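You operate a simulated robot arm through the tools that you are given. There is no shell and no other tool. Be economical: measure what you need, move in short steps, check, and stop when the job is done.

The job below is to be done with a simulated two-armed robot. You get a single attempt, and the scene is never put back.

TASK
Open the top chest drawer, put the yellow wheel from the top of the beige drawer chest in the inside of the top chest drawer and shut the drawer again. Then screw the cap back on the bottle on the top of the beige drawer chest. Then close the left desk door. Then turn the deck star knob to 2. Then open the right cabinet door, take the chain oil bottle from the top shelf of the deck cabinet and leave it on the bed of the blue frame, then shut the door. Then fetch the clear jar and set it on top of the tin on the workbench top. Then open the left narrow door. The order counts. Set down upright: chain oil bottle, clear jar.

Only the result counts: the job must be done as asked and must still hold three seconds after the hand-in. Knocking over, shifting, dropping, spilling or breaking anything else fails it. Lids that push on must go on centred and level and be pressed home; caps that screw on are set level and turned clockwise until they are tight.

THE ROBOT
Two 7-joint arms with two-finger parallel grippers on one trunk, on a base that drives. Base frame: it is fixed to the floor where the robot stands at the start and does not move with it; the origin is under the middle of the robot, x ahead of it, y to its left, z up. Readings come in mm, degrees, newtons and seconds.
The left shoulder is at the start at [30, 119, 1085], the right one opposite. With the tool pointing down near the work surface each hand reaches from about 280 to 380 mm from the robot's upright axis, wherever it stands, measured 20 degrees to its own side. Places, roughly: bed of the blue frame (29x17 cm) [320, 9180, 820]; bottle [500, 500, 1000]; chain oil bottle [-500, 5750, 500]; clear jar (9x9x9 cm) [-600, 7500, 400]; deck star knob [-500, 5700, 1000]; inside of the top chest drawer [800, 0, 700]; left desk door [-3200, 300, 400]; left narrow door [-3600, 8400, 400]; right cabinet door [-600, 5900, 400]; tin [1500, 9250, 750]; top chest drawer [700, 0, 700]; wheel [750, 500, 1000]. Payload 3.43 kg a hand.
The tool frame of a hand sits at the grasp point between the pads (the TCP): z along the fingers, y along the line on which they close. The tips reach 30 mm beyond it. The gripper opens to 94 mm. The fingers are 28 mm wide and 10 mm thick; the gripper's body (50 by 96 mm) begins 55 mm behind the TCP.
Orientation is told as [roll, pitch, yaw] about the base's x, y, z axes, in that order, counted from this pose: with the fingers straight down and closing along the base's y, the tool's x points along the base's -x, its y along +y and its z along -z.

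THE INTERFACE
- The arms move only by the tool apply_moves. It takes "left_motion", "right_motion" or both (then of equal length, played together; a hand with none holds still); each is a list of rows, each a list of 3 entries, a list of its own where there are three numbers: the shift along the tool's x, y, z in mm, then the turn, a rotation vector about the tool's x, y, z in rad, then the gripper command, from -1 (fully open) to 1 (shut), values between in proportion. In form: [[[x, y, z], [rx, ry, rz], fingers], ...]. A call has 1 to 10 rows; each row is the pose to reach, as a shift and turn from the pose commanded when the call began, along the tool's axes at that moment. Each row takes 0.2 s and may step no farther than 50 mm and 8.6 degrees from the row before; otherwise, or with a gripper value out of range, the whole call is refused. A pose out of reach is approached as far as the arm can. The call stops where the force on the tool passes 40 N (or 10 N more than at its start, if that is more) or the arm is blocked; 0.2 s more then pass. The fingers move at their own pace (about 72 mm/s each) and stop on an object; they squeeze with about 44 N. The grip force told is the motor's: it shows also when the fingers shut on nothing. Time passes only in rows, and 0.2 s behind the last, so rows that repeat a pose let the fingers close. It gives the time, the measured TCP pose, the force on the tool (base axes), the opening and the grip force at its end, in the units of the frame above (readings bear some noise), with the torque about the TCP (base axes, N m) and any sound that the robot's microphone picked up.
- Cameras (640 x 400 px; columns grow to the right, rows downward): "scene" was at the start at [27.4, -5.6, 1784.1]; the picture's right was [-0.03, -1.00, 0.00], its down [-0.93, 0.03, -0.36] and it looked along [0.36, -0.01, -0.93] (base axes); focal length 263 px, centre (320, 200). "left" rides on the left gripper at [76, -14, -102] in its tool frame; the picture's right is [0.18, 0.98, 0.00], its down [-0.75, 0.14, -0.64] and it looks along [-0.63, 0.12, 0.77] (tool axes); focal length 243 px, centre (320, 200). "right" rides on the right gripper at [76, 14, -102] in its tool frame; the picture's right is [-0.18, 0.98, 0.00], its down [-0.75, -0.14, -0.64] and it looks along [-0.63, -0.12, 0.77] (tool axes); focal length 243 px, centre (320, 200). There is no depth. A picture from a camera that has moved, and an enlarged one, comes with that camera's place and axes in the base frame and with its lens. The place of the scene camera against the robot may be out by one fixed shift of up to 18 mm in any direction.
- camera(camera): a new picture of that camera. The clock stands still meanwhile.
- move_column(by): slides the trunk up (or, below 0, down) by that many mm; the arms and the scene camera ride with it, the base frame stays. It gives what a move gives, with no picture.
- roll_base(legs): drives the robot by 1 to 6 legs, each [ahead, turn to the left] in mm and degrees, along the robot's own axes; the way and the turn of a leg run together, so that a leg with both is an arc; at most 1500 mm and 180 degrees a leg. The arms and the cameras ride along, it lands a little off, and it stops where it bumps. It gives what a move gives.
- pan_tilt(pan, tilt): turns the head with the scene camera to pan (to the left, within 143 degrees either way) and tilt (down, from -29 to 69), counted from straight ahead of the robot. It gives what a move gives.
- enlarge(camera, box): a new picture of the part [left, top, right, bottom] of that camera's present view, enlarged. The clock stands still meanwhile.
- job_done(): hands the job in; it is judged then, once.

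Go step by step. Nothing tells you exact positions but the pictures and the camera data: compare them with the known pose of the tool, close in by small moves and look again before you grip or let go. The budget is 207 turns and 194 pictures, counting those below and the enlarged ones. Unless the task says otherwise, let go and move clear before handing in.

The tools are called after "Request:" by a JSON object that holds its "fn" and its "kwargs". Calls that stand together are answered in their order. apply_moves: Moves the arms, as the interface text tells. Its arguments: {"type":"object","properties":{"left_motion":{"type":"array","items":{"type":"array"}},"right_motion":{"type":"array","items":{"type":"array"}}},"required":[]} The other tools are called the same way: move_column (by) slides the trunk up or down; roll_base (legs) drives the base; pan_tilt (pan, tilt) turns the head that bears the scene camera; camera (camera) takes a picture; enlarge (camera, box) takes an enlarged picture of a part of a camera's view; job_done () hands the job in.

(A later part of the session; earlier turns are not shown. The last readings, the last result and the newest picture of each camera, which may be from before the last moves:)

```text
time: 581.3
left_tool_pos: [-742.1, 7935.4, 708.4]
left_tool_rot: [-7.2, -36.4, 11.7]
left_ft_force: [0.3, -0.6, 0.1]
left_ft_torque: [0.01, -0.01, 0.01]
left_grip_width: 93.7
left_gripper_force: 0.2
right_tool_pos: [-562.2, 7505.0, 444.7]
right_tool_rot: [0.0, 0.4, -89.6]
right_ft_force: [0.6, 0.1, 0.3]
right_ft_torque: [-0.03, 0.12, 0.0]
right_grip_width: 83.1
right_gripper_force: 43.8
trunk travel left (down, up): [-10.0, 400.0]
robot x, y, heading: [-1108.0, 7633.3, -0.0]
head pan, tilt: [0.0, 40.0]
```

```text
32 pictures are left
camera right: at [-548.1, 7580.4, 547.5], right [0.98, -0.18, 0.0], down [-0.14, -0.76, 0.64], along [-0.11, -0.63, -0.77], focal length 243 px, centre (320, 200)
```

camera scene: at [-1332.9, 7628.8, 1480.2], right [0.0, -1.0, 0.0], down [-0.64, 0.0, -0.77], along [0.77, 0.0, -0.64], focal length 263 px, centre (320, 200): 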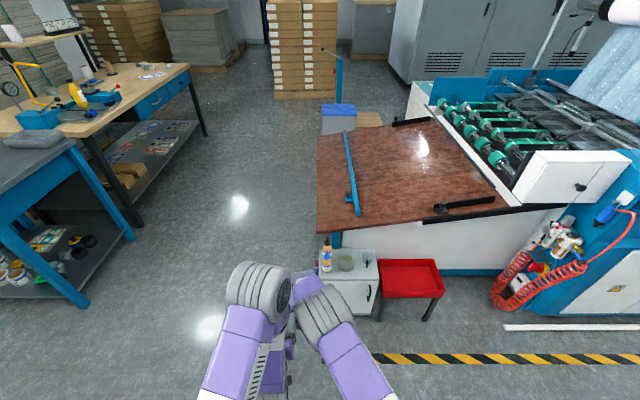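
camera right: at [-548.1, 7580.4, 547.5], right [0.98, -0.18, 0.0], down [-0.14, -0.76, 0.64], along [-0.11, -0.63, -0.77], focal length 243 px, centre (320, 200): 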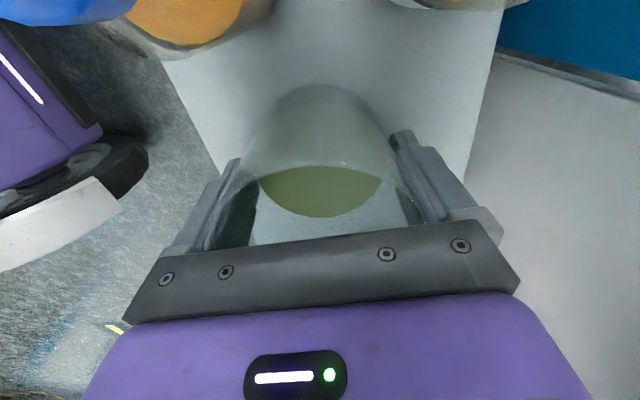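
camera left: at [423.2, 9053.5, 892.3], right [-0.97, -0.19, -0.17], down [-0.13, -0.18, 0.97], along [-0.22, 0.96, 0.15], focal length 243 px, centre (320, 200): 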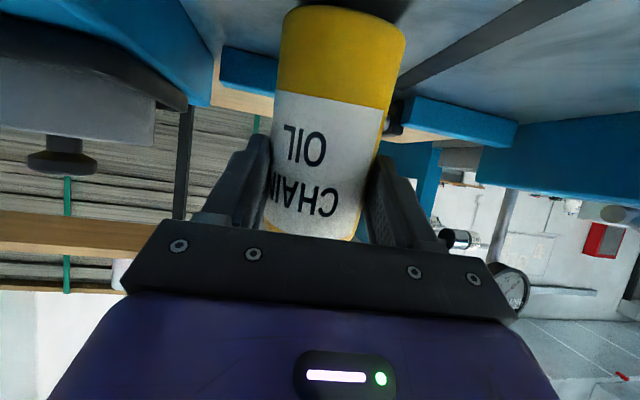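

The jar is gripped (83 mm). I'll lift it gently, back away and raise the trunk.

Request:
{"fn": "apply_moves", "kwargs": {"right_motion": [[[0, 0, -8], [0, 0, 0], 1], [[0, 0, -20], [0, 0, 0], 1], [[0, 0, -35], [0, 0, 0], 1], [[0, 0, -52], [0, 0, 0], 1], [[0, 0, -70], [0, 0, 0], 1]]}}

Request:
{"fn": "move_column", "kwargs": {"by": 150}}

Request:
{"fn": "roll_base", "kwargs": {"legs": [[-350, 0]]}}

Request:
{"fn": "move_column", "kwargs": {"by": 250}}

Request:
{"fn": "camera", "kwargs": {"camera": "right"}}

```text
time: 582.5
left_tool_pos: [-741.5, 7932.9, 708.6]
left_tool_rot: [-7.2, -36.3, 11.7]
left_ft_force: [0.3, -0.6, -0.4]
left_ft_torque: [0.0, 0.0, 0.01]
left_grip_width: 93.9
left_gripper_force: 0.1
right_tool_pos: [-560.4, 7503.6, 513.1]
right_tool_rot: [0.0, 0.4, -89.7]
right_ft_force: [-0.3, 0.0, -3.3]
right_ft_torque: [-0.06, 0.01, -0.01]
right_grip_width: 83.6
right_gripper_force: 43.9
trunk travel left (down, up): [-10.0, 400.0]
robot x, y, heading: [-1106.3, 7633.7, -0.2]
head pan, tilt: [0.0, 40.0]
```

```text
time: 584.3
left_tool_pos: [-741.5, 7934.9, 858.9]
left_tool_rot: [-7.2, -36.4, 11.7]
left_ft_force: [0.6, 0.6, 0.4]
left_ft_torque: [-0.01, -0.01, 0.02]
left_grip_width: 94.1
left_gripper_force: 0.1
right_tool_pos: [-561.1, 7502.3, 663.6]
right_tool_rot: [0.1, 0.5, -89.7]
right_ft_force: [1.0, -0.4, -2.9]
right_ft_torque: [0.02, 0.02, -0.02]
right_grip_width: 83.3
right_gripper_force: 43.6
trunk travel left (down, up): [-160.0, 250.0]
robot x, y, heading: [-1105.0, 7627.9, 0.0]
head pan, tilt: [0.0, 40.0]
```

```text
time: 586.5
left_tool_pos: [-1093.3, 7934.8, 858.2]
left_tool_rot: [-7.1, -36.4, 11.9]
left_ft_force: [-1.0, 1.5, -0.3]
left_ft_torque: [0.01, -0.03, 0.03]
left_grip_width: 94.0
left_gripper_force: 0.0
right_tool_pos: [-910.4, 7504.6, 664.8]
right_tool_rot: [0.1, 0.5, -89.6]
right_ft_force: [-1.2, -0.9, -3.6]
right_ft_torque: [0.0, 0.0, 0.0]
right_grip_width: 83.5
right_gripper_force: 43.6
trunk travel left (down, up): [-160.0, 250.0]
robot x, y, heading: [-1455.4, 7633.1, 0.4]
head pan, tilt: [0.0, 40.0]
```

```text
time: 589.1
left_tool_pos: [-1092.0, 7934.2, 1107.9]
left_tool_rot: [-7.2, -36.3, 12.0]
left_ft_force: [-0.1, 1.2, -0.2]
left_ft_torque: [-0.02, -0.01, 0.0]
left_grip_width: 94.1
left_gripper_force: 0.1
right_tool_pos: [-909.9, 7504.5, 914.6]
right_tool_rot: [0.1, 0.3, -89.5]
right_ft_force: [0.2, 0.0, -3.3]
right_ft_torque: [0.02, 0.01, 0.01]
right_grip_width: 83.1
right_gripper_force: 44.4
trunk travel left (down, up): [-410.0, 0.0]
robot x, y, heading: [-1451.7, 7631.2, 0.3]
head pan, tilt: [0.0, 40.0]
```

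```text
31 pictures are left
camera right: at [-896.4, 7580.3, 1015.8], right [0.98, -0.18, 0.0], down [-0.14, -0.76, 0.64], along [-0.11, -0.63, -0.77], focal length 243 px, centre (320, 200)
```

right: 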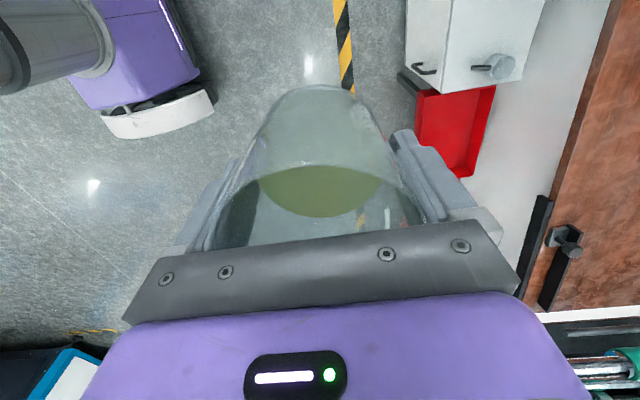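

The jar is held level. I'll drive around to the right part of the workbench where the tin stands.

Request:
{"fn": "roll_base", "kwargs": {"legs": [[0, 89.7], [670, 0], [0, -90], [1400, 0], [1345, 0], [0, 90]]}}

Request:
{"fn": "pan_tilt", "kwargs": {"pan": -8, "tilt": 42}}

Request:
{"fn": "camera", "kwargs": {"camera": "scene"}}

```text
time: 617.1
left_tool_pos: [965.0, 8648.6, 1108.6]
left_tool_rot: [-7.2, -36.5, 102.4]
left_ft_force: [-0.4, -0.1, -0.6]
left_ft_torque: [0.04, 0.02, 0.0]
left_grip_width: 93.9
left_gripper_force: 0.1
right_tool_pos: [1394.4, 8832.3, 914.3]
right_tool_rot: [0.1, 0.4, 0.9]
right_ft_force: [1.0, -0.3, -3.5]
right_ft_torque: [0.0, -0.01, -0.01]
right_grip_width: 83.0
right_gripper_force: 43.1
trunk travel left (down, up): [-410.0, 0.0]
robot x, y, heading: [1268.5, 8287.8, 90.5]
head pan, tilt: [0.0, 40.0]
```

```text
time: 617.8
left_tool_pos: [965.7, 8647.3, 1107.7]
left_tool_rot: [-7.3, -36.4, 102.4]
left_ft_force: [-0.4, -0.4, -0.4]
left_ft_torque: [0.0, -0.03, 0.0]
left_grip_width: 93.9
left_gripper_force: 0.2
right_tool_pos: [1395.5, 8832.5, 912.9]
right_tool_rot: [0.1, 0.4, 0.9]
right_ft_force: [-0.2, 0.6, -3.2]
right_ft_torque: [-0.01, 0.01, 0.0]
right_grip_width: 83.4
right_gripper_force: 44.7
trunk travel left (down, up): [-410.0, 0.0]
robot x, y, heading: [1273.2, 8286.9, 90.4]
head pan, tilt: [-8.0, 42.0]
```

```text
30 pictures are left
camera scene: at [1283.7, 8336.6, 1877.3], right [0.99, -0.13, 0.0], down [-0.09, -0.66, -0.74], along [0.09, 0.74, -0.67], focal length 263 px, centre (320, 200)
```

scene: 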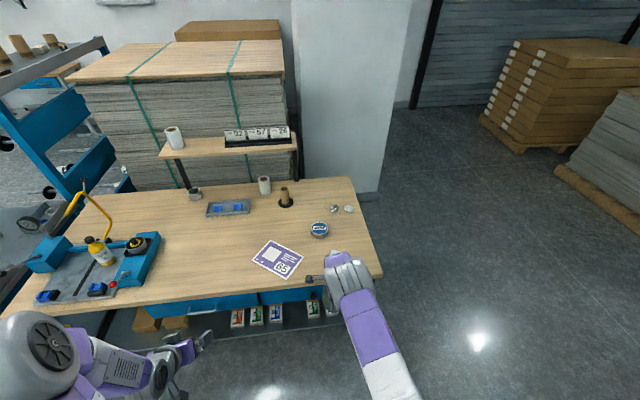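

The tin's top is at about [1387, 9241, 852]. I'll raise the jar, drive in and get a close look.

Request:
{"fn": "apply_moves", "kwargs": {"right_motion": [[[0, 0, -15], [0, 0, 0], 1], [[0, 0, -35], [0, 0, 0], 1], [[0, 0, -60], [0, 0, 0], 1], [[0, 0, -80], [0, 0, 0], 1]]}}

Request:
{"fn": "roll_base", "kwargs": {"legs": [[330, -0.5]]}}

Request:
{"fn": "camera", "kwargs": {"camera": "right"}}

Request:
{"fn": "camera", "kwargs": {"camera": "scene"}}

```text
time: 618.8
left_tool_pos: [966.1, 8646.7, 1108.7]
left_tool_rot: [-7.1, -36.4, 102.3]
left_ft_force: [0.1, 1.2, -0.4]
left_ft_torque: [-0.02, 0.02, 0.0]
left_grip_width: 94.0
left_gripper_force: 0.1
right_tool_pos: [1395.5, 8832.0, 994.7]
right_tool_rot: [0.1, 0.4, 0.8]
right_ft_force: [0.4, 0.0, -3.3]
right_ft_torque: [-0.04, -0.05, -0.02]
right_grip_width: 82.9
right_gripper_force: 44.1
trunk travel left (down, up): [-410.0, 0.0]
robot x, y, heading: [1271.8, 8287.6, 90.4]
head pan, tilt: [-8.0, 42.0]
```

```text
time: 621.0
left_tool_pos: [966.9, 8978.8, 1108.9]
left_tool_rot: [-7.2, -36.4, 101.8]
left_ft_force: [-0.5, -0.2, 0.7]
left_ft_torque: [0.02, 0.0, 0.0]
left_grip_width: 93.9
left_gripper_force: 0.2
right_tool_pos: [1398.4, 9159.8, 993.9]
right_tool_rot: [0.0, 0.4, 0.5]
right_ft_force: [0.0, -0.1, -3.0]
right_ft_torque: [-0.02, 0.02, -0.01]
right_grip_width: 83.4
right_gripper_force: 44.6
trunk travel left (down, up): [-410.0, 0.0]
robot x, y, heading: [1266.9, 8616.2, 90.1]
head pan, tilt: [-8.0, 42.0]
```

```text
29 pictures are left
camera right: at [1322.2, 9174.1, 1096.3], right [0.18, 0.98, 0.0], down [0.76, -0.14, 0.64], along [0.63, -0.11, -0.77], focal length 243 px, centre (320, 200)
```

right: 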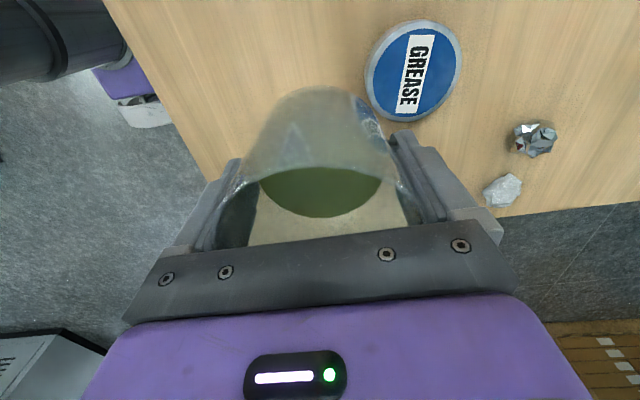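

```text
28 pictures are left
camera scene: at [1282.2, 8665.0, 1877.3], right [0.99, -0.14, 0.0], down [-0.09, -0.66, -0.74], along [0.1, 0.74, -0.67], focal length 263 px, centre (320, 200)
```

scene: 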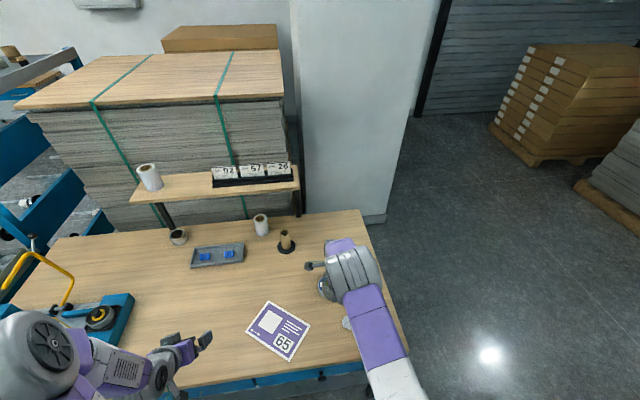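

The tin ("GREASE") top is centred at about [1387, 9251] and is 84 mm wide. I'll drive 40 mm closer, then carry the jar over it.

Request:
{"fn": "roll_base", "kwargs": {"legs": [[40, 0]]}}

Request:
{"fn": "apply_moves", "kwargs": {"right_motion": [[[3, 12, 0], [0, 0, 0], 1], [[7, 26, 0], [0, 0, 0], 1], [[11, 40, 0], [0, 0, 0], 1]]}}

Request:
{"fn": "camera", "kwargs": {"camera": "right"}}

```text
time: 621.9
left_tool_pos: [966.7, 9017.3, 1108.8]
left_tool_rot: [-7.2, -36.4, 101.9]
left_ft_force: [0.1, -0.9, 0.4]
left_ft_torque: [0.0, -0.03, -0.02]
left_grip_width: 93.9
left_gripper_force: 0.1
right_tool_pos: [1397.5, 9197.8, 995.2]
right_tool_rot: [0.2, 0.4, 0.4]
right_ft_force: [0.3, -1.4, -4.3]
right_ft_torque: [-0.01, 0.0, 0.02]
right_grip_width: 83.2
right_gripper_force: 44.2
trunk travel left (down, up): [-410.0, 0.0]
robot x, y, heading: [1268.3, 8653.4, 90.1]
head pan, tilt: [-8.0, 42.0]
```

```text
time: 622.7
left_tool_pos: [966.9, 9017.6, 1108.3]
left_tool_rot: [-7.2, -36.5, 101.9]
left_ft_force: [0.4, -0.6, -0.3]
left_ft_torque: [0.0, -0.03, -0.02]
left_grip_width: 93.8
left_gripper_force: 0.1
right_tool_pos: [1385.7, 9239.2, 993.9]
right_tool_rot: [0.2, 0.4, 0.4]
right_ft_force: [-0.3, 1.2, -3.3]
right_ft_torque: [0.01, 0.0, 0.0]
right_grip_width: 83.4
right_gripper_force: 44.1
trunk travel left (down, up): [-410.0, 0.0]
robot x, y, heading: [1270.6, 8653.9, 90.4]
head pan, tilt: [-8.0, 42.0]
```

```text
27 pictures are left
camera right: at [1310.1, 9253.2, 1096.2], right [0.18, 0.98, 0.0], down [0.76, -0.14, 0.64], along [0.63, -0.11, -0.77], focal length 243 px, centre (320, 200)
```

right: 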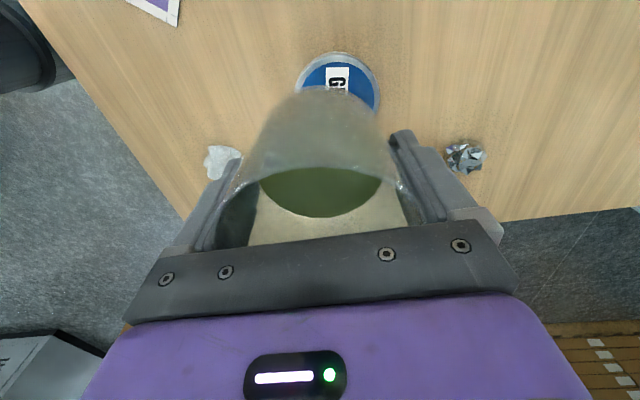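

Request:
{"fn": "apply_moves", "kwargs": {"right_motion": [[[-2, 8, 10], [0, 0, 0], 1], [[-2, 15.5, 25], [0, 0, 0], 1], [[-2, 15.5, 40], [0, 0, 0], 1], [[-2, 15.5, 52], [0, 0, 0], 1]]}}

Request:
{"fn": "camera", "kwargs": {"camera": "right"}}

```text
time: 623.7
left_tool_pos: [967.1, 9018.4, 1109.0]
left_tool_rot: [-7.2, -36.4, 101.9]
left_ft_force: [0.2, 0.1, 0.2]
left_ft_torque: [0.04, -0.02, -0.01]
left_grip_width: 94.0
left_gripper_force: 0.1
right_tool_pos: [1388.6, 9256.4, 940.4]
right_tool_rot: [0.0, 0.5, 0.2]
right_ft_force: [0.6, -1.0, -3.8]
right_ft_torque: [0.02, 0.02, 0.02]
right_grip_width: 83.5
right_gripper_force: 44.4
trunk travel left (down, up): [-410.0, 0.0]
robot x, y, heading: [1272.3, 8655.1, 90.2]
head pan, tilt: [-8.0, 42.0]
```

```text
26 pictures are left
camera right: at [1313.3, 9268.7, 1043.9], right [0.18, 0.98, 0.0], down [0.76, -0.14, 0.64], along [0.63, -0.11, -0.77], focal length 243 px, centre (320, 200)
```

right: 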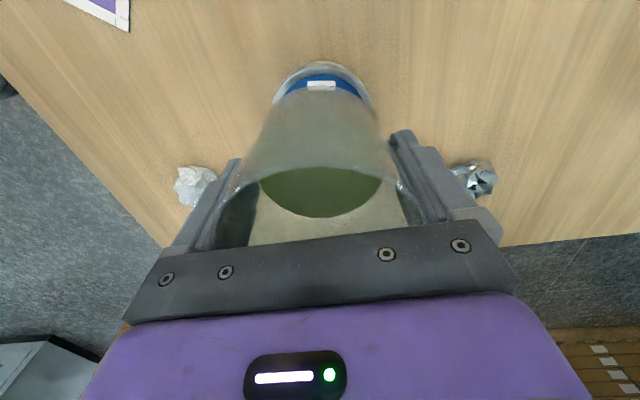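

Well aligned above the tin. I'll lower slowly to contact.

Request:
{"fn": "apply_moves", "kwargs": {"right_motion": [[[0, -1, 5], [0, 0, 0], 1], [[0, -1, 10], [0, 0, 0], 1], [[0, -1, 14], [0, 0, 0], 1], [[0, -1, 17], [0, 0, 0], 1], [[0, -1, 20], [0, 0, 0], 1], [[0, -1, 22], [0, 0, 0], 1]]}}

```text
time: 625.1
left_tool_pos: [966.8, 9018.4, 1109.1]
left_tool_rot: [-7.2, -36.4, 101.9]
left_ft_force: [-0.2, 0.6, 0.2]
left_ft_torque: [-0.04, -0.02, 0.0]
left_grip_width: 94.1
left_gripper_force: 0.1
right_tool_pos: [1389.0, 9253.8, 919.7]
right_tool_rot: [0.1, 0.3, 0.3]
right_ft_force: [0.8, 0.4, -3.5]
right_ft_torque: [0.02, 0.03, 0.0]
right_grip_width: 83.5
right_gripper_force: 43.8
trunk travel left (down, up): [-410.0, 0.0]
robot x, y, heading: [1269.8, 8657.3, 89.8]
head pan, tilt: [-8.0, 42.0]
```

Request:
{"fn": "apply_moves", "kwargs": {"right_motion": [[[0, 0, 2], [0, 0, 0], 1], [[0, 0, 4], [0, 0, 0], 1], [[0, 0, 6], [0, 0, 0], 1], [[0, 0, 8], [0, 0, 0], 1], [[0, 0, 10], [0, 0, 0], 1]]}}

Request:
{"fn": "camera", "kwargs": {"camera": "right"}}

```text
time: 626.3
left_tool_pos: [966.8, 9018.7, 1109.3]
left_tool_rot: [-7.2, -36.3, 102.0]
left_ft_force: [0.3, 0.3, 0.0]
left_ft_torque: [-0.02, -0.01, 0.02]
left_grip_width: 93.8
left_gripper_force: 0.1
right_tool_pos: [1388.6, 9254.8, 909.8]
right_tool_rot: [0.1, 0.3, 0.4]
right_ft_force: [-0.1, -0.9, -4.2]
right_ft_torque: [0.03, 0.03, 0.01]
right_grip_width: 83.1
right_gripper_force: 44.3
trunk travel left (down, up): [-410.0, 0.0]
robot x, y, heading: [1270.2, 8656.6, 90.2]
head pan, tilt: [-8.0, 42.0]
```

```text
25 pictures are left
camera right: at [1312.5, 9267.6, 1012.7], right [0.18, 0.98, 0.0], down [0.76, -0.14, 0.64], along [0.63, -0.11, -0.77], focal length 243 px, centre (320, 200)
```

right: 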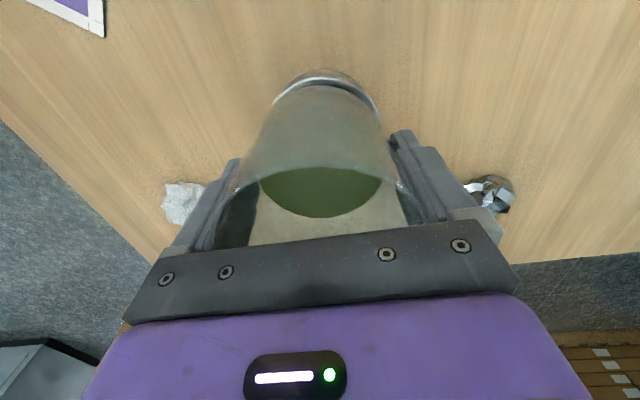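

Request:
{"fn": "apply_moves", "kwargs": {"right_motion": [[[0, 1, 2], [0, 0, 0], 1], [[0, 1.5, 4], [0, 0, 0], 1], [[0, 1.5, 6], [0, 0, 0], 1], [[0, 1.5, 8], [0, 0, 0], 1], [[0, 1.5, 10], [0, 0, 0], 1], [[0, 1.5, 12], [0, 0, 0], 1]]}}

```text
time: 627.7
left_tool_pos: [966.9, 9018.0, 1109.1]
left_tool_rot: [-7.2, -36.4, 101.9]
left_ft_force: [-0.7, 0.1, -0.1]
left_ft_torque: [0.0, 0.02, 0.01]
left_grip_width: 94.0
left_gripper_force: 0.0
right_tool_pos: [1387.7, 9256.1, 897.3]
right_tool_rot: [0.1, 0.4, 0.3]
right_ft_force: [-0.2, -0.3, -3.8]
right_ft_torque: [0.03, -0.02, 0.06]
right_grip_width: 83.3
right_gripper_force: 44.4
trunk travel left (down, up): [-410.0, 0.0]
robot x, y, heading: [1268.8, 8652.5, 90.0]
head pan, tilt: [-8.0, 42.0]
```

No contact yet, so I'll keep lowering in small steps.

Request:
{"fn": "apply_moves", "kwargs": {"right_motion": [[[-2, -1, 2], [0, 0, 0], 1], [[-3, -1, 4], [0, 0, 0], 1], [[-3, -1, 6], [0, 0, 0], 1], [[-3, -1, 8], [0, 0, 0], 1], [[-3, -1, 10], [0, 0, 0], 1], [[-3, -1, 12], [0, 0, 0], 1]]}}

Request:
{"fn": "camera", "kwargs": {"camera": "right"}}

```text
time: 629.1
left_tool_pos: [966.9, 9017.6, 1108.8]
left_tool_rot: [-7.2, -36.4, 102.0]
left_ft_force: [-0.4, 0.2, 0.3]
left_ft_torque: [0.01, -0.03, -0.01]
left_grip_width: 93.9
left_gripper_force: 0.0
right_tool_pos: [1390.3, 9254.0, 886.7]
right_tool_rot: [0.1, 0.4, 0.3]
right_ft_force: [-0.2, -0.2, -3.6]
right_ft_torque: [0.0, -0.01, 0.0]
right_grip_width: 83.4
right_gripper_force: 44.0
trunk travel left (down, up): [-410.0, 0.0]
robot x, y, heading: [1270.1, 8653.3, 90.2]
head pan, tilt: [-8.0, 42.0]
```

```text
24 pictures are left
camera right: at [1315.0, 9267.9, 988.7], right [0.18, 0.98, 0.0], down [0.76, -0.14, 0.64], along [0.63, -0.11, -0.77], focal length 243 px, centre (320, 200)
```

right: 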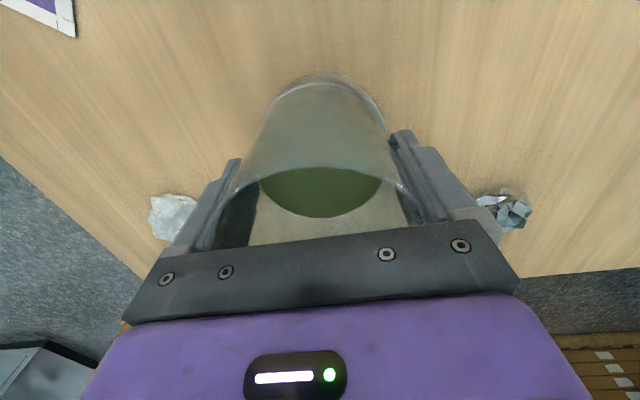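

The tin is still slightly below; its centre is about 5 mm further in +y. I'll correct and continue.

Request:
{"fn": "apply_moves", "kwargs": {"right_motion": [[[-1, 2.5, 0], [0, 0, 0], 1], [[-2, 5, 0], [0, 0, 0], 1], [[-2, 5, 2], [0, 0, 0], 1], [[-2, 5, 4], [0, 0, 0], 1], [[-2, 5, 6], [0, 0, 0], 1], [[-2, 5, 8], [0, 0, 0], 1], [[-2, 5, 10], [0, 0, 0], 1]]}}

Request:
{"fn": "camera", "kwargs": {"camera": "right"}}

```text
time: 630.7
left_tool_pos: [966.1, 9015.6, 1110.4]
left_tool_rot: [-7.2, -36.5, 101.9]
left_ft_force: [-0.2, -0.7, -0.2]
left_ft_torque: [0.03, -0.02, -0.02]
left_grip_width: 94.1
left_gripper_force: 0.1
right_tool_pos: [1393.1, 9259.5, 880.3]
right_tool_rot: [0.4, 0.4, 0.4]
right_ft_force: [2.1, -4.4, 17.5]
right_ft_torque: [-0.87, -0.08, 0.1]
right_grip_width: 83.4
right_gripper_force: 44.2
trunk travel left (down, up): [-410.0, 0.0]
robot x, y, heading: [1268.1, 8657.6, 90.1]
head pan, tilt: [-8.0, 42.0]
```

```text
23 pictures are left
camera right: at [1317.6, 9272.5, 981.6], right [0.18, 0.98, 0.0], down [0.76, -0.14, 0.64], along [0.63, -0.11, -0.77], focal length 243 px, centre (320, 200)
```

right: 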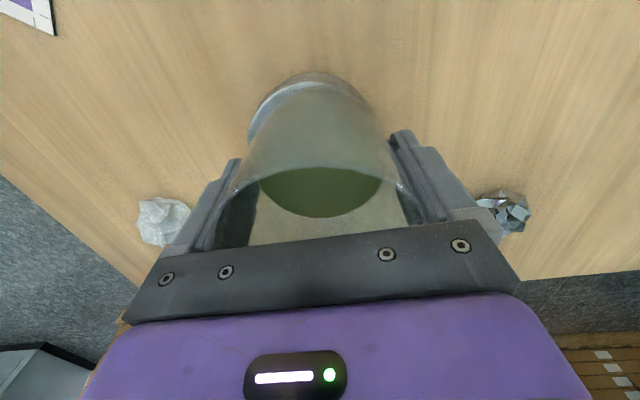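

Request:
{"fn": "enlarge", "kwargs": {"camera": "right", "box": [220, 50, 420, 220]}}

```text
2.35 times, centred on (320, 135) of right
camera zoom: at [1317.6, 9272.5, 981.6], right [0.18, 0.98, 0.0], down [0.76, -0.14, 0.64], along [0.63, -0.11, -0.77], focal length 571 px, centre (320, 353)
```

zoom: 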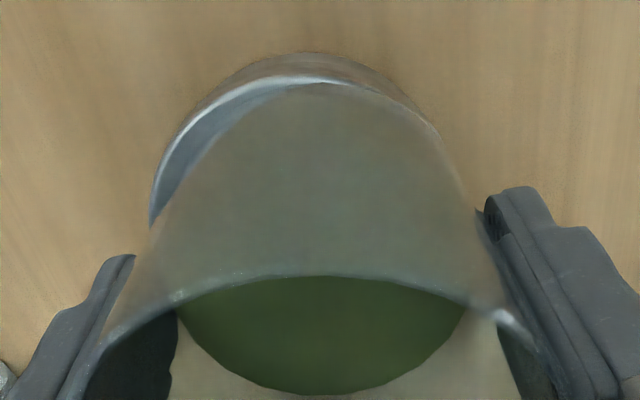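

Contact made; the jar sits about 3–4 mm too far in +y on the tin. I'll lift slightly, shift back 3.5 mm and set it down again.

Request:
{"fn": "apply_moves", "kwargs": {"right_motion": [[[0, 0, -4], [0, 0, 0], 1], [[0, 0, -8], [0, 0, 0], 1], [[0, -3.5, -8], [0, 0, 0], 1], [[0, -3.5, -8], [0, 0, 0], 1]]}}

Request:
{"fn": "enlarge", "kwargs": {"camera": "right", "box": [220, 50, 420, 220]}}

```text
time: 631.7
left_tool_pos: [967.3, 9017.8, 1108.1]
left_tool_rot: [-7.2, -36.4, 101.9]
left_ft_force: [0.2, 0.6, 1.4]
left_ft_torque: [0.0, 0.01, 0.0]
left_grip_width: 94.0
left_gripper_force: 0.0
right_tool_pos: [1392.5, 9256.3, 883.1]
right_tool_rot: [0.1, 0.4, 0.4]
right_ft_force: [-0.1, 1.1, -3.0]
right_ft_torque: [0.0, 0.04, 0.01]
right_grip_width: 83.4
right_gripper_force: 43.7
trunk travel left (down, up): [-410.0, 0.0]
robot x, y, heading: [1269.7, 8656.8, 89.9]
head pan, tilt: [-8.0, 42.0]
```

```text
2.35 times, centred on (320, 135) of right
camera zoom: at [1317.2, 9269.0, 985.9], right [0.18, 0.98, 0.0], down [0.76, -0.14, 0.64], along [0.63, -0.11, -0.77], focal length 571 px, centre (320, 353)
```

zoom: 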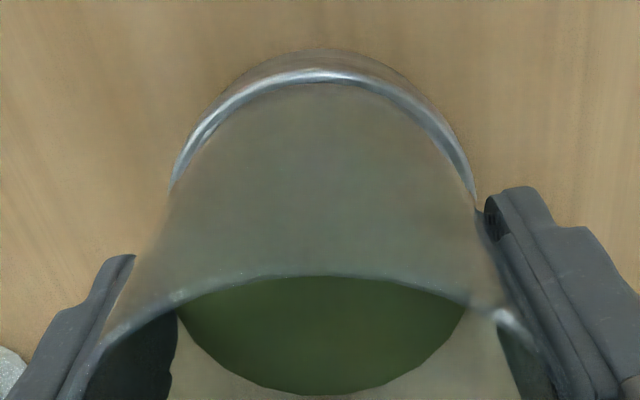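

Now it's concentric. I'll lower onto the tin and release.

Request:
{"fn": "apply_moves", "kwargs": {"right_motion": [[[0, 0, 1.5], [0, 0, 0], 1], [[0, 0, 3], [0, 0, 0], 1], [[0, 0, 4.5], [0, 0, 0], 1]]}}

```text
time: 632.5
left_tool_pos: [967.1, 9018.3, 1107.9]
left_tool_rot: [-7.1, -36.4, 101.9]
left_ft_force: [-0.4, 0.2, 0.2]
left_ft_torque: [0.0, -0.01, 0.0]
left_grip_width: 94.1
left_gripper_force: 0.1
right_tool_pos: [1393.2, 9256.3, 878.9]
right_tool_rot: [0.1, 0.4, 0.3]
right_ft_force: [-0.1, -0.4, -3.2]
right_ft_torque: [-0.01, 0.02, 0.02]
right_grip_width: 83.4
right_gripper_force: 43.7
trunk travel left (down, up): [-410.0, 0.0]
robot x, y, heading: [1268.1, 8655.1, 89.9]
head pan, tilt: [-8.0, 42.0]
```

Request:
{"fn": "apply_moves", "kwargs": {"right_motion": [[[0, 0, 1.2], [0, 0, 0], 1], [[0, 0, 2.4], [0, 0, 0], 1], [[0, 0, 3.6], [0, 0, 0], 1], [[0, 0, 4.8], [0, 0, 0], 1]]}}

```text
time: 633.5
left_tool_pos: [966.7, 9016.0, 1110.0]
left_tool_rot: [-7.3, -36.4, 101.8]
left_ft_force: [-0.1, -0.3, -0.5]
left_ft_torque: [0.02, -0.03, 0.01]
left_grip_width: 93.8
left_gripper_force: 0.1
right_tool_pos: [1393.9, 9256.7, 878.5]
right_tool_rot: [0.5, 0.3, 0.4]
right_ft_force: [3.5, -1.7, 28.9]
right_ft_torque: [-0.8, -0.15, 0.05]
right_grip_width: 83.5
right_gripper_force: 44.4
trunk travel left (down, up): [-410.0, 0.0]
robot x, y, heading: [1265.8, 8652.7, 90.1]
head pan, tilt: [-8.0, 42.0]
```

Seated. I'll ease the push, open and lift straight up.

Request:
{"fn": "apply_moves", "kwargs": {"right_motion": [[[0, 0, -2], [0, 0, 0], 1], [[0, 0, -2.5], [0, 0, 0], 0.5], [[0, 0, -2.5], [0, 0, 0], -0.4], [[0, 0, -2.5], [0, 0, 0], -1], [[0, 0, -2.5], [0, 0, 0], -1], [[0, 0, -2.5], [0, 0, 0], -1]]}}

Request:
{"fn": "apply_moves", "kwargs": {"right_motion": [[[0, 0, -15], [0, 0, 0], -1], [[0, 0, -35], [0, 0, 0], -1], [[0, 0, -60], [0, 0, 0], -1], [[0, 0, -90], [0, 0, 0], -1], [[0, 0, -125], [0, 0, 0], -1], [[0, 0, -165], [0, 0, 0], -1]]}}

Request:
{"fn": "camera", "kwargs": {"camera": "right"}}

```text
time: 634.9
left_tool_pos: [967.3, 9017.4, 1110.2]
left_tool_rot: [-7.2, -36.4, 101.9]
left_ft_force: [0.4, 0.5, 0.6]
left_ft_torque: [0.02, 0.01, 0.0]
left_grip_width: 94.0
left_gripper_force: 0.1
right_tool_pos: [1392.4, 9256.3, 876.0]
right_tool_rot: [0.0, 0.4, 0.4]
right_ft_force: [-0.5, 0.0, 0.1]
right_ft_torque: [-0.02, -0.04, -0.01]
right_grip_width: 93.9
right_gripper_force: 0.0
trunk travel left (down, up): [-410.0, 0.0]
robot x, y, heading: [1267.2, 8654.4, 90.0]
head pan, tilt: [-8.0, 42.0]
```

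```text
time: 636.3
left_tool_pos: [967.0, 9017.2, 1108.7]
left_tool_rot: [-7.2, -36.4, 101.9]
left_ft_force: [0.5, -0.4, 0.0]
left_ft_torque: [0.03, 0.01, -0.03]
left_grip_width: 94.0
left_gripper_force: 0.0
right_tool_pos: [1394.9, 9255.8, 1043.1]
right_tool_rot: [0.1, 0.4, 0.4]
right_ft_force: [-0.8, -0.2, 0.1]
right_ft_torque: [0.02, -0.03, 0.01]
right_grip_width: 94.0
right_gripper_force: 0.0
trunk travel left (down, up): [-410.0, 0.0]
robot x, y, heading: [1266.5, 8655.3, 90.2]
head pan, tilt: [-8.0, 42.0]
```

```text
20 pictures are left
camera right: at [1318.1, 9269.7, 1145.8], right [0.18, 0.98, 0.0], down [0.76, -0.14, 0.64], along [0.63, -0.11, -0.77], focal length 243 px, centre (320, 200)
```

right: 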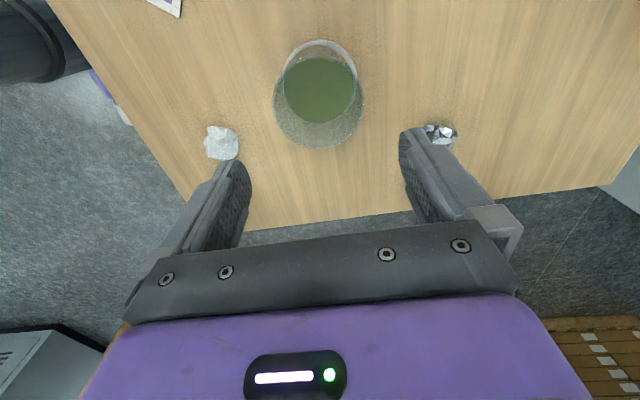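

The jar stands on the tin. Last: the left narrow door near [-3600, 8400]. I'll back away and drive west to look.

Request:
{"fn": "roll_base", "kwargs": {"legs": [[-400, 0], [0, 90], [1400, 0], [1300, 0], [1000, 0]]}}

Request:
{"fn": "pan_tilt", "kwargs": {"pan": 0, "tilt": 32}}

Request:
{"fn": "camera", "kwargs": {"camera": "scene"}}

```text
time: 660.2
left_tool_pos: [-2816.8, 7945.4, 1108.6]
left_tool_rot: [-7.2, -36.4, -168.8]
left_ft_force: [0.0, 0.3, -0.2]
left_ft_torque: [-0.01, 0.02, -0.01]
left_grip_width: 94.0
left_gripper_force: 0.0
right_tool_pos: [-3052.7, 8375.4, 1042.6]
right_tool_rot: [0.2, 0.4, 89.8]
right_ft_force: [-0.4, 0.6, 0.5]
right_ft_torque: [0.01, -0.01, 0.0]
right_grip_width: 94.0
right_gripper_force: 0.1
trunk travel left (down, up): [-410.0, 0.0]
robot x, y, heading: [-2451.4, 8245.4, 179.6]
head pan, tilt: [-8.0, 42.0]
```

```text
time: 660.9
left_tool_pos: [-2818.2, 7945.3, 1108.9]
left_tool_rot: [-7.2, -36.4, -168.7]
left_ft_force: [-0.8, 0.0, -0.3]
left_ft_torque: [0.03, -0.04, -0.03]
left_grip_width: 94.3
left_gripper_force: 0.1
right_tool_pos: [-3053.3, 8374.6, 1042.7]
right_tool_rot: [0.1, 0.4, 89.8]
right_ft_force: [-0.1, -0.8, -0.2]
right_ft_torque: [0.03, -0.03, -0.03]
right_grip_width: 93.8
right_gripper_force: 0.1
trunk travel left (down, up): [-410.0, 0.0]
robot x, y, heading: [-2454.6, 8242.6, 179.5]
head pan, tilt: [0.0, 32.0]
```

```text
19 pictures are left
camera scene: at [-2510.7, 8240.1, 1892.4], right [0.01, 1.0, 0.0], down [0.53, 0.0, -0.85], along [-0.85, 0.01, -0.53], focal length 263 px, centre (320, 200)
```

scene: 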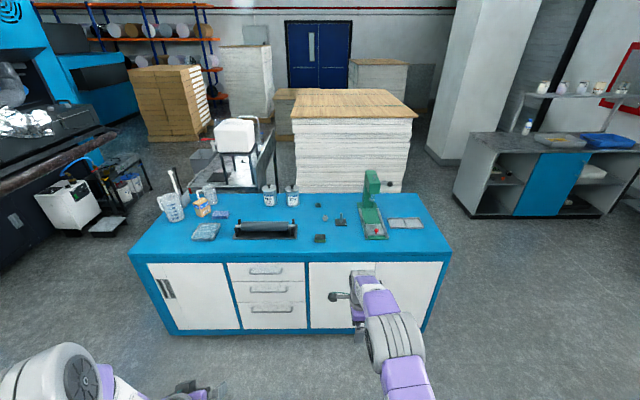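

The counter's "left narrow door" should be the left one of the pair at the right end. The right hand blocks the view, so I'll pull it back and look again.

Request:
{"fn": "apply_moves", "kwargs": {"right_motion": [[[-20, -40, 0], [0, 0, -0.14], -1], [[-40, -80, 0], [0, 0, -0.28], -1], [[-60, -120, 0], [0, 0, -0.42], -1], [[-80, -160, 0], [0, 0, -0.56], -1], [[-100, -190, 0], [0, 0, -0.7], -1], [[-120, -220, 0], [0, 0, -0.84], -1], [[-140, -240, 0], [0, 0, -0.98], -1], [[-160, -250, 0], [0, 0, -1.12], -1]]}}

Request:
{"fn": "enlarge", "kwargs": {"camera": "scene", "box": [280, 240, 460, 360]}}

```text
time: 662.7
left_tool_pos: [-2817.7, 7945.8, 1108.3]
left_tool_rot: [-7.3, -36.4, -168.7]
left_ft_force: [0.0, -0.2, -0.4]
left_ft_torque: [-0.01, -0.01, -0.03]
left_grip_width: 93.8
left_gripper_force: 0.1
right_tool_pos: [-2805.1, 8534.0, 1041.8]
right_tool_rot: [0.5, 0.1, 154.2]
right_ft_force: [0.6, 1.2, -0.3]
right_ft_torque: [0.0, 0.03, -0.02]
right_grip_width: 94.1
right_gripper_force: 0.1
trunk travel left (down, up): [-410.0, 0.0]
robot x, y, heading: [-2455.6, 8242.4, 179.8]
head pan, tilt: [0.0, 32.0]
```

```text
3.33 times, centred on (370, 300) of scene
camera zoom: at [-2510.4, 8241.1, 1892.4], right [0.01, 1.0, 0.0], down [0.53, 0.0, -0.85], along [-0.85, 0.01, -0.53], focal length 878 px, centre (153, -133)
```

zoom: 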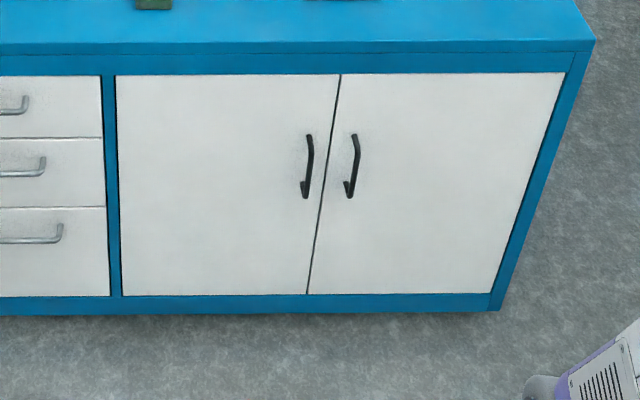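

The left narrow door is hinged on its left with a black vertical handle at about [-3610, 8555], z 411–593. I'll position the robot, lower the trunk and bring the left hand in front of the handle.

Request:
{"fn": "roll_base", "kwargs": {"legs": [[0, -89.8], [358, 0], [0, 90], [450, 0]]}}

Request:
{"fn": "move_column", "kwargs": {"by": -400}}

Request:
{"fn": "apply_moves", "kwargs": {"left_motion": [[[-3, -32, 30], [0.002, -0.019, 0.026], -0.4], [[-5, -64, 61], [0.003, -0.038, 0.053], -0.4], [[-8, -96, 91], [0.005, -0.057, 0.079], -0.4], [[-10, -128, 121], [0.007, -0.076, 0.105], -0.4], [[-13, -160, 152], [0.008, -0.094, 0.132], -0.4], [[-15, -192, 182], [0.01, -0.113, 0.158], -0.4], [[-18, -224, 212], [0.012, -0.132, 0.184], -0.4], [[-20, -256, 243], [0.013, -0.151, 0.211], -0.4], [[-23, -288, 273], [0.015, -0.17, 0.237], -0.4]]}}

Request:
{"fn": "camera", "kwargs": {"camera": "left"}}

```text
time: 675.0
left_tool_pos: [-3263.5, 8325.1, 1109.6]
left_tool_rot: [-7.1, -36.3, -169.8]
left_ft_force: [-0.1, -0.3, -1.1]
left_ft_torque: [0.02, 0.0, 0.0]
left_grip_width: 93.9
left_gripper_force: 0.0
right_tool_pos: [-3236.3, 8913.5, 1041.3]
right_tool_rot: [0.5, 0.1, 152.8]
right_ft_force: [0.2, -0.8, -0.1]
right_ft_torque: [0.02, -0.01, 0.01]
right_grip_width: 94.0
right_gripper_force: 0.0
trunk travel left (down, up): [-410.0, 0.0]
robot x, y, heading: [-2891.8, 8620.2, 178.4]
head pan, tilt: [0.0, 32.0]
```

```text
time: 678.9
left_tool_pos: [-3265.0, 8324.6, 708.7]
left_tool_rot: [-7.2, -36.4, -169.8]
left_ft_force: [-0.7, -0.5, 0.5]
left_ft_torque: [0.0, 0.02, -0.01]
left_grip_width: 94.1
left_gripper_force: 0.0
right_tool_pos: [-3236.9, 8912.9, 641.5]
right_tool_rot: [0.4, 0.1, 152.8]
right_ft_force: [-0.8, 0.5, 0.7]
right_ft_torque: [0.01, 0.01, 0.01]
right_grip_width: 94.0
right_gripper_force: 0.0
trunk travel left (down, up): [-10.0, 400.0]
robot x, y, heading: [-2897.1, 8614.5, 178.4]
head pan, tilt: [0.0, 32.0]
```

```text
time: 680.9
left_tool_pos: [-3474.8, 8609.8, 530.4]
left_tool_rot: [3.7, -46.6, 172.5]
left_ft_force: [-0.2, -0.4, -0.2]
left_ft_torque: [0.01, -0.01, -0.01]
left_grip_width: 65.7
left_gripper_force: 0.0
right_tool_pos: [-3238.0, 8913.2, 640.8]
right_tool_rot: [0.4, 0.1, 152.8]
right_ft_force: [-0.1, 0.2, -0.1]
right_ft_torque: [0.02, 0.0, 0.01]
right_grip_width: 93.8
right_gripper_force: 0.0
trunk travel left (down, up): [-10.0, 400.0]
robot x, y, heading: [-2893.9, 8614.1, 178.5]
head pan, tilt: [0.0, 32.0]
```

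```text
17 pictures are left
camera left: at [-3347.0, 8615.3, 544.4], right [0.04, -1.0, -0.09], down [-0.06, -0.09, 0.99], along [-1.0, -0.04, -0.06], focal length 243 px, centre (320, 200)
```

left: 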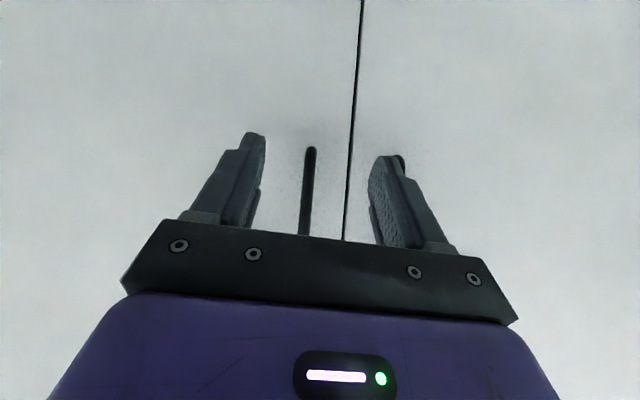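

The left door's handle is at y≈8522, lower end z≈472 (the bar seen between the fingers is the right door's). I'll shift over and approach it.

Request:
{"fn": "apply_moves", "kwargs": {"left_motion": [[[-9, 48, -8], [0, 0, 0], -0.4], [[-18, 95, -17], [0, 0, 0], -0.4], [[-18, 104, -17], [0, 0, 0], -0.4], [[-40, 104, 6], [0, 0, 0], -0.4], [[-61, 104, 29], [0, 0, 0], -0.4]]}}

Request:
{"fn": "camera", "kwargs": {"camera": "left"}}

```text
time: 682.1
left_tool_pos: [-3546.1, 8513.5, 561.5]
left_tool_rot: [3.8, -46.6, 172.4]
left_ft_force: [-0.8, 0.2, -0.3]
left_ft_torque: [0.0, 0.02, -0.03]
left_grip_width: 65.7
left_gripper_force: 0.1
right_tool_pos: [-3237.1, 8913.4, 641.3]
right_tool_rot: [0.4, 0.2, 152.9]
right_ft_force: [0.2, -0.4, 0.3]
right_ft_torque: [0.0, -0.01, 0.01]
right_grip_width: 94.1
right_gripper_force: 0.0
trunk travel left (down, up): [-10.0, 400.0]
robot x, y, heading: [-2892.0, 8613.5, 178.4]
head pan, tilt: [0.0, 32.0]
```

```text
16 pictures are left
camera left: at [-3417.4, 8519.2, 574.9], right [0.04, -0.99, -0.09], down [-0.06, -0.09, 0.99], along [-1.0, -0.04, -0.06], focal length 243 px, centre (320, 200)
```

left: 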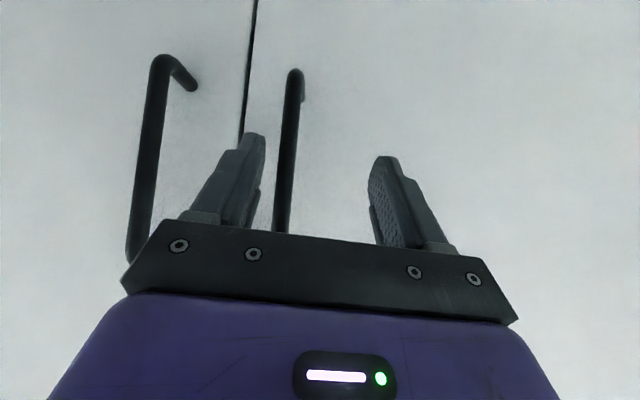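

The bar is about 24 mm toward the right of the grip centre. I'll centre, advance and close.

Request:
{"fn": "apply_moves", "kwargs": {"left_motion": [[[0, -12, 0], [0, 0, 0], -0.4], [[0, -24, 0], [0, 0, 0], -0.4], [[-14, -24, 15], [0, 0, 0], -0.4], [[-27, -24, 29], [0, 0, 0], -0.4], [[-38, -24, 40], [0, 0, 0], -0.4], [[-46, -24, 49], [0, 0, 0], -0.4]]}}

Request:
{"fn": "camera", "kwargs": {"camera": "left"}}

```text
time: 683.0
left_tool_pos: [-3569.9, 8538.9, 557.8]
left_tool_rot: [3.4, -45.8, 172.9]
left_ft_force: [10.0, -0.9, 5.3]
left_ft_torque: [-0.15, 0.01, 0.35]
left_grip_width: 65.2
left_gripper_force: 0.0
right_tool_pos: [-3236.6, 8912.5, 642.0]
right_tool_rot: [0.4, 0.1, 152.9]
right_ft_force: [0.3, -0.4, -0.4]
right_ft_torque: [-0.02, -0.02, 0.0]
right_grip_width: 93.8
right_gripper_force: 0.0
trunk travel left (down, up): [-10.0, 400.0]
robot x, y, heading: [-2892.7, 8614.5, 178.5]
head pan, tilt: [0.0, 32.0]
stopped in row 4 (left hand): the force on the tool passed its limit at 59 N (the readings are from after the stop); the commanded pose is now the measured one
```

```text
15 pictures are left
camera left: at [-3441.5, 8544.9, 573.8], right [0.05, -0.99, -0.09], down [-0.07, -0.1, 0.99], along [-1.0, -0.04, -0.08], focal length 243 px, centre (320, 200)
```

left: 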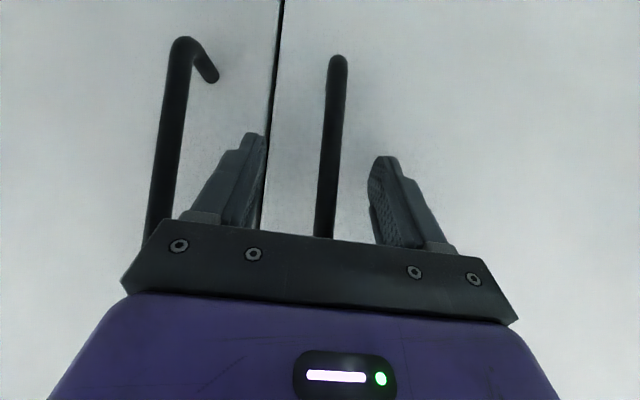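

The tips touched the door face, so the bar must be right at the grasp point. I'll ease back and close.

Request:
{"fn": "apply_moves", "kwargs": {"left_motion": [[[3, 0, -3], [0, 0, 0], -0.4], [[3, 0, -3], [0, 0, 0], 0.3], [[3, 0, -3], [0, 0, 0], 1], [[3, 0, -3], [0, 0, 0], 1], [[3, 0, -3], [0, 0, 0], 1]]}}

```text
time: 684.2
left_tool_pos: [-3568.0, 8536.2, 558.1]
left_tool_rot: [3.5, -46.1, 173.2]
left_ft_force: [-1.0, -17.3, 2.2]
left_ft_torque: [0.32, 0.02, -0.01]
left_grip_width: 15.3
left_gripper_force: 45.5
right_tool_pos: [-3238.1, 8911.5, 640.9]
right_tool_rot: [0.4, 0.1, 153.0]
right_ft_force: [-0.6, 0.1, 0.0]
right_ft_torque: [0.0, 0.0, 0.0]
right_grip_width: 94.1
right_gripper_force: 0.1
trunk travel left (down, up): [-10.0, 400.0]
robot x, y, heading: [-2894.0, 8615.0, 178.5]
head pan, tilt: [0.0, 32.0]
```

Handle gripped. I'll pull the door along its arc about the left hinge, slowly and with matching yaw.

Request:
{"fn": "apply_moves", "kwargs": {"left_motion": [[[10.4, 1, -10.8], [0.03, 0, 0.03], 1], [[20.9, 1.5, -21.6], [0.06, 0, 0.06], 1], [[31.3, 3, -32.4], [0.09, 0, 0.09], 1], [[41.6, 4.5, -43], [0.12, 0, 0.12], 1], [[51.8, 7.5, -53.6], [0.15, 0, 0.15], 1], [[62, 10.5, -64.1], [0.18, 0, 0.18], 1], [[72, 14.5, -74.5], [0.21, 0, 0.21], 1], [[81.9, 19, -84.8], [0.24, 0, 0.24], 1], [[91.7, 24.5, -94.9], [0.27, 0, 0.27], 1], [[101.3, 30, -104.8], [0.3, 0, 0.3], 1]]}}

```text
time: 686.4
left_tool_pos: [-3430.6, 8490.3, 557.8]
left_tool_rot: [4.4, -44.5, 149.7]
left_ft_force: [-1.2, -4.2, -4.7]
left_ft_torque: [0.12, 0.13, 0.2]
left_grip_width: 15.0
left_gripper_force: 44.7
right_tool_pos: [-3237.7, 8912.5, 640.4]
right_tool_rot: [0.5, 0.1, 152.9]
right_ft_force: [-0.7, 1.0, -0.2]
right_ft_torque: [-0.03, -0.04, 0.02]
right_grip_width: 94.0
right_gripper_force: 0.0
trunk travel left (down, up): [-10.0, 400.0]
robot x, y, heading: [-2896.8, 8620.8, 178.4]
head pan, tilt: [0.0, 32.0]
stopped in row 10 (left hand): the force on the tool passed its limit at 41 N (the readings are from after the stop); the commanded pose is now the measured one
```

That worked nicely (about 24° open). Continuing the same way.

Request:
{"fn": "apply_moves", "kwargs": {"left_motion": [[[10.6, 0.2, -10.4], [0.03, 0, 0.03], 1], [[21.2, 1.1, -20.8], [0.06, 0, 0.06], 1], [[31.8, 2.6, -31.3], [0.09, 0, 0.09], 1], [[42.4, 4.8, -41.6], [0.12, 0, 0.12], 1], [[52.8, 7.7, -51.9], [0.15, 0, 0.15], 1], [[63.2, 11.2, -62.1], [0.18, 0, 0.18], 1], [[73.4, 15.3, -72.2], [0.21, 0, 0.21], 1], [[83.6, 19.9, -82.2], [0.24, 0, 0.24], 1], [[93.5, 25.3, -92], [0.27, 0, 0.27], 1], [[103.4, 31.3, -101.6], [0.3, 0, 0.3], 1]]}}

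```text
time: 688.5
left_tool_pos: [-3331.4, 8404.5, 558.7]
left_tool_rot: [4.1, -43.1, 129.0]
left_ft_force: [-4.4, -4.9, -11.7]
left_ft_torque: [-0.24, -0.42, 0.19]
left_grip_width: 15.5
left_gripper_force: 45.1
right_tool_pos: [-3238.0, 8912.9, 640.7]
right_tool_rot: [0.4, 0.2, 153.0]
right_ft_force: [-0.5, -0.5, 0.3]
right_ft_torque: [0.02, 0.01, 0.01]
right_grip_width: 93.9
right_gripper_force: 0.0
trunk travel left (down, up): [-10.0, 400.0]
robot x, y, heading: [-2888.7, 8617.5, 178.3]
head pan, tilt: [0.0, 32.0]
stopped in row 10 (left hand): the force on the tool passed its limit at 41 N (the readings are from after the stop); the commanded pose is now the measured one
```

About 46° open. One more pull, with less hand rotation.

Request:
{"fn": "apply_moves", "kwargs": {"left_motion": [[[10.4, 0.4, -9.7], [0.02, 0, 0.02], 1], [[21.3, 1.6, -19.9], [0.04, 0, 0.04], 1], [[32, 3.5, -30], [0.06, 0, 0.06], 1], [[42.9, 6.1, -40.1], [0.08, 0, 0.08], 1], [[53.5, 9.2, -50.1], [0.1, 0, 0.1], 1], [[64.1, 13.1, -60], [0.12, 0, 0.12], 1], [[74.5, 17.5, -69.7], [0.14, 0, 0.14], 1], [[84.8, 22.5, -79.4], [0.16, 0, 0.16], 1], [[94.9, 28.2, -88.8], [0.18, 0, 0.18], 1], [[104.8, 34.4, -98.1], [0.2, 0, 0.2], 1]]}}

Request:
{"fn": "camera", "kwargs": {"camera": "scene"}}

```text
time: 689.9
left_tool_pos: [-3284.6, 8327.0, 558.3]
left_tool_rot: [4.0, -42.4, 119.5]
left_ft_force: [-9.0, -4.8, -16.1]
left_ft_torque: [-0.11, -0.29, 0.14]
left_grip_width: 14.9
left_gripper_force: 44.4
right_tool_pos: [-3239.2, 8913.3, 641.5]
right_tool_rot: [0.3, 0.1, 152.9]
right_ft_force: [-0.3, -0.8, -0.9]
right_ft_torque: [-0.02, 0.02, 0.0]
right_grip_width: 93.8
right_gripper_force: 0.0
trunk travel left (down, up): [-10.0, 400.0]
robot x, y, heading: [-2892.0, 8614.7, 178.6]
head pan, tilt: [0.0, 32.0]
stopped in row 7 (left hand): the force on the tool passed its limit at 42 N (the readings are from after the stop); the commanded pose is now the measured one
```

```text
14 pictures are left
camera scene: at [-2952.6, 8611.9, 1492.5], right [0.03, 1.0, 0.0], down [0.53, -0.01, -0.85], along [-0.85, 0.02, -0.53], focal length 263 px, centre (320, 200)
```

scene: 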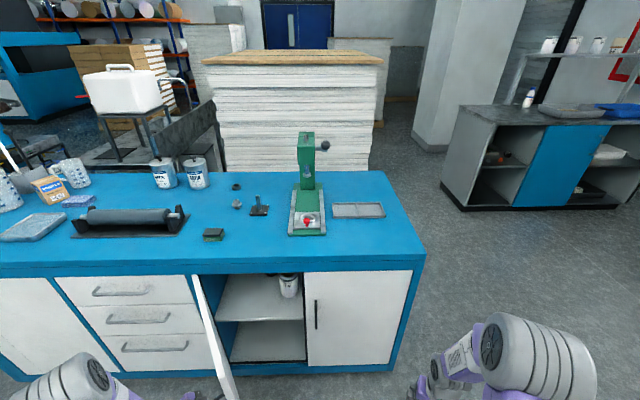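

The door is about 62° open. I'll take it further toward 80°.

Request:
{"fn": "apply_moves", "kwargs": {"left_motion": [[[11.8, 2.9, -6.8], [0.015, 0, 0.015], 1], [[22.6, 5.5, -16.6], [0.03, 0, 0.03], 1], [[33.1, 8.9, -26.2], [0.045, 0, 0.045], 1], [[44.1, 12.8, -36.3], [0.06, 0, 0.06], 1], [[54.5, 17.3, -45.8], [0.075, 0, 0.075], 1], [[65.1, 22.5, -55.4], [0.09, 0, 0.09], 1], [[74.9, 28.3, -64.4], [0.1, 0, 0.1], 1], [[85, 34.8, -73.6], [0.11, 0, 0.11], 1]]}}

```text
time: 691.7
left_tool_pos: [-3256.1, 8216.0, 559.0]
left_tool_rot: [3.7, -42.4, 110.7]
left_ft_force: [-29.1, -1.9, -3.5]
left_ft_torque: [-0.04, -0.47, -0.02]
left_grip_width: 14.8
left_gripper_force: 45.0
right_tool_pos: [-3238.8, 8911.7, 640.7]
right_tool_rot: [0.4, 0.1, 152.8]
right_ft_force: [0.5, -0.4, 0.6]
right_ft_torque: [-0.02, -0.03, 0.0]
right_grip_width: 93.9
right_gripper_force: 0.0
trunk travel left (down, up): [-10.0, 400.0]
robot x, y, heading: [-2888.8, 8616.0, 178.5]
head pan, tilt: [0.0, 32.0]
```

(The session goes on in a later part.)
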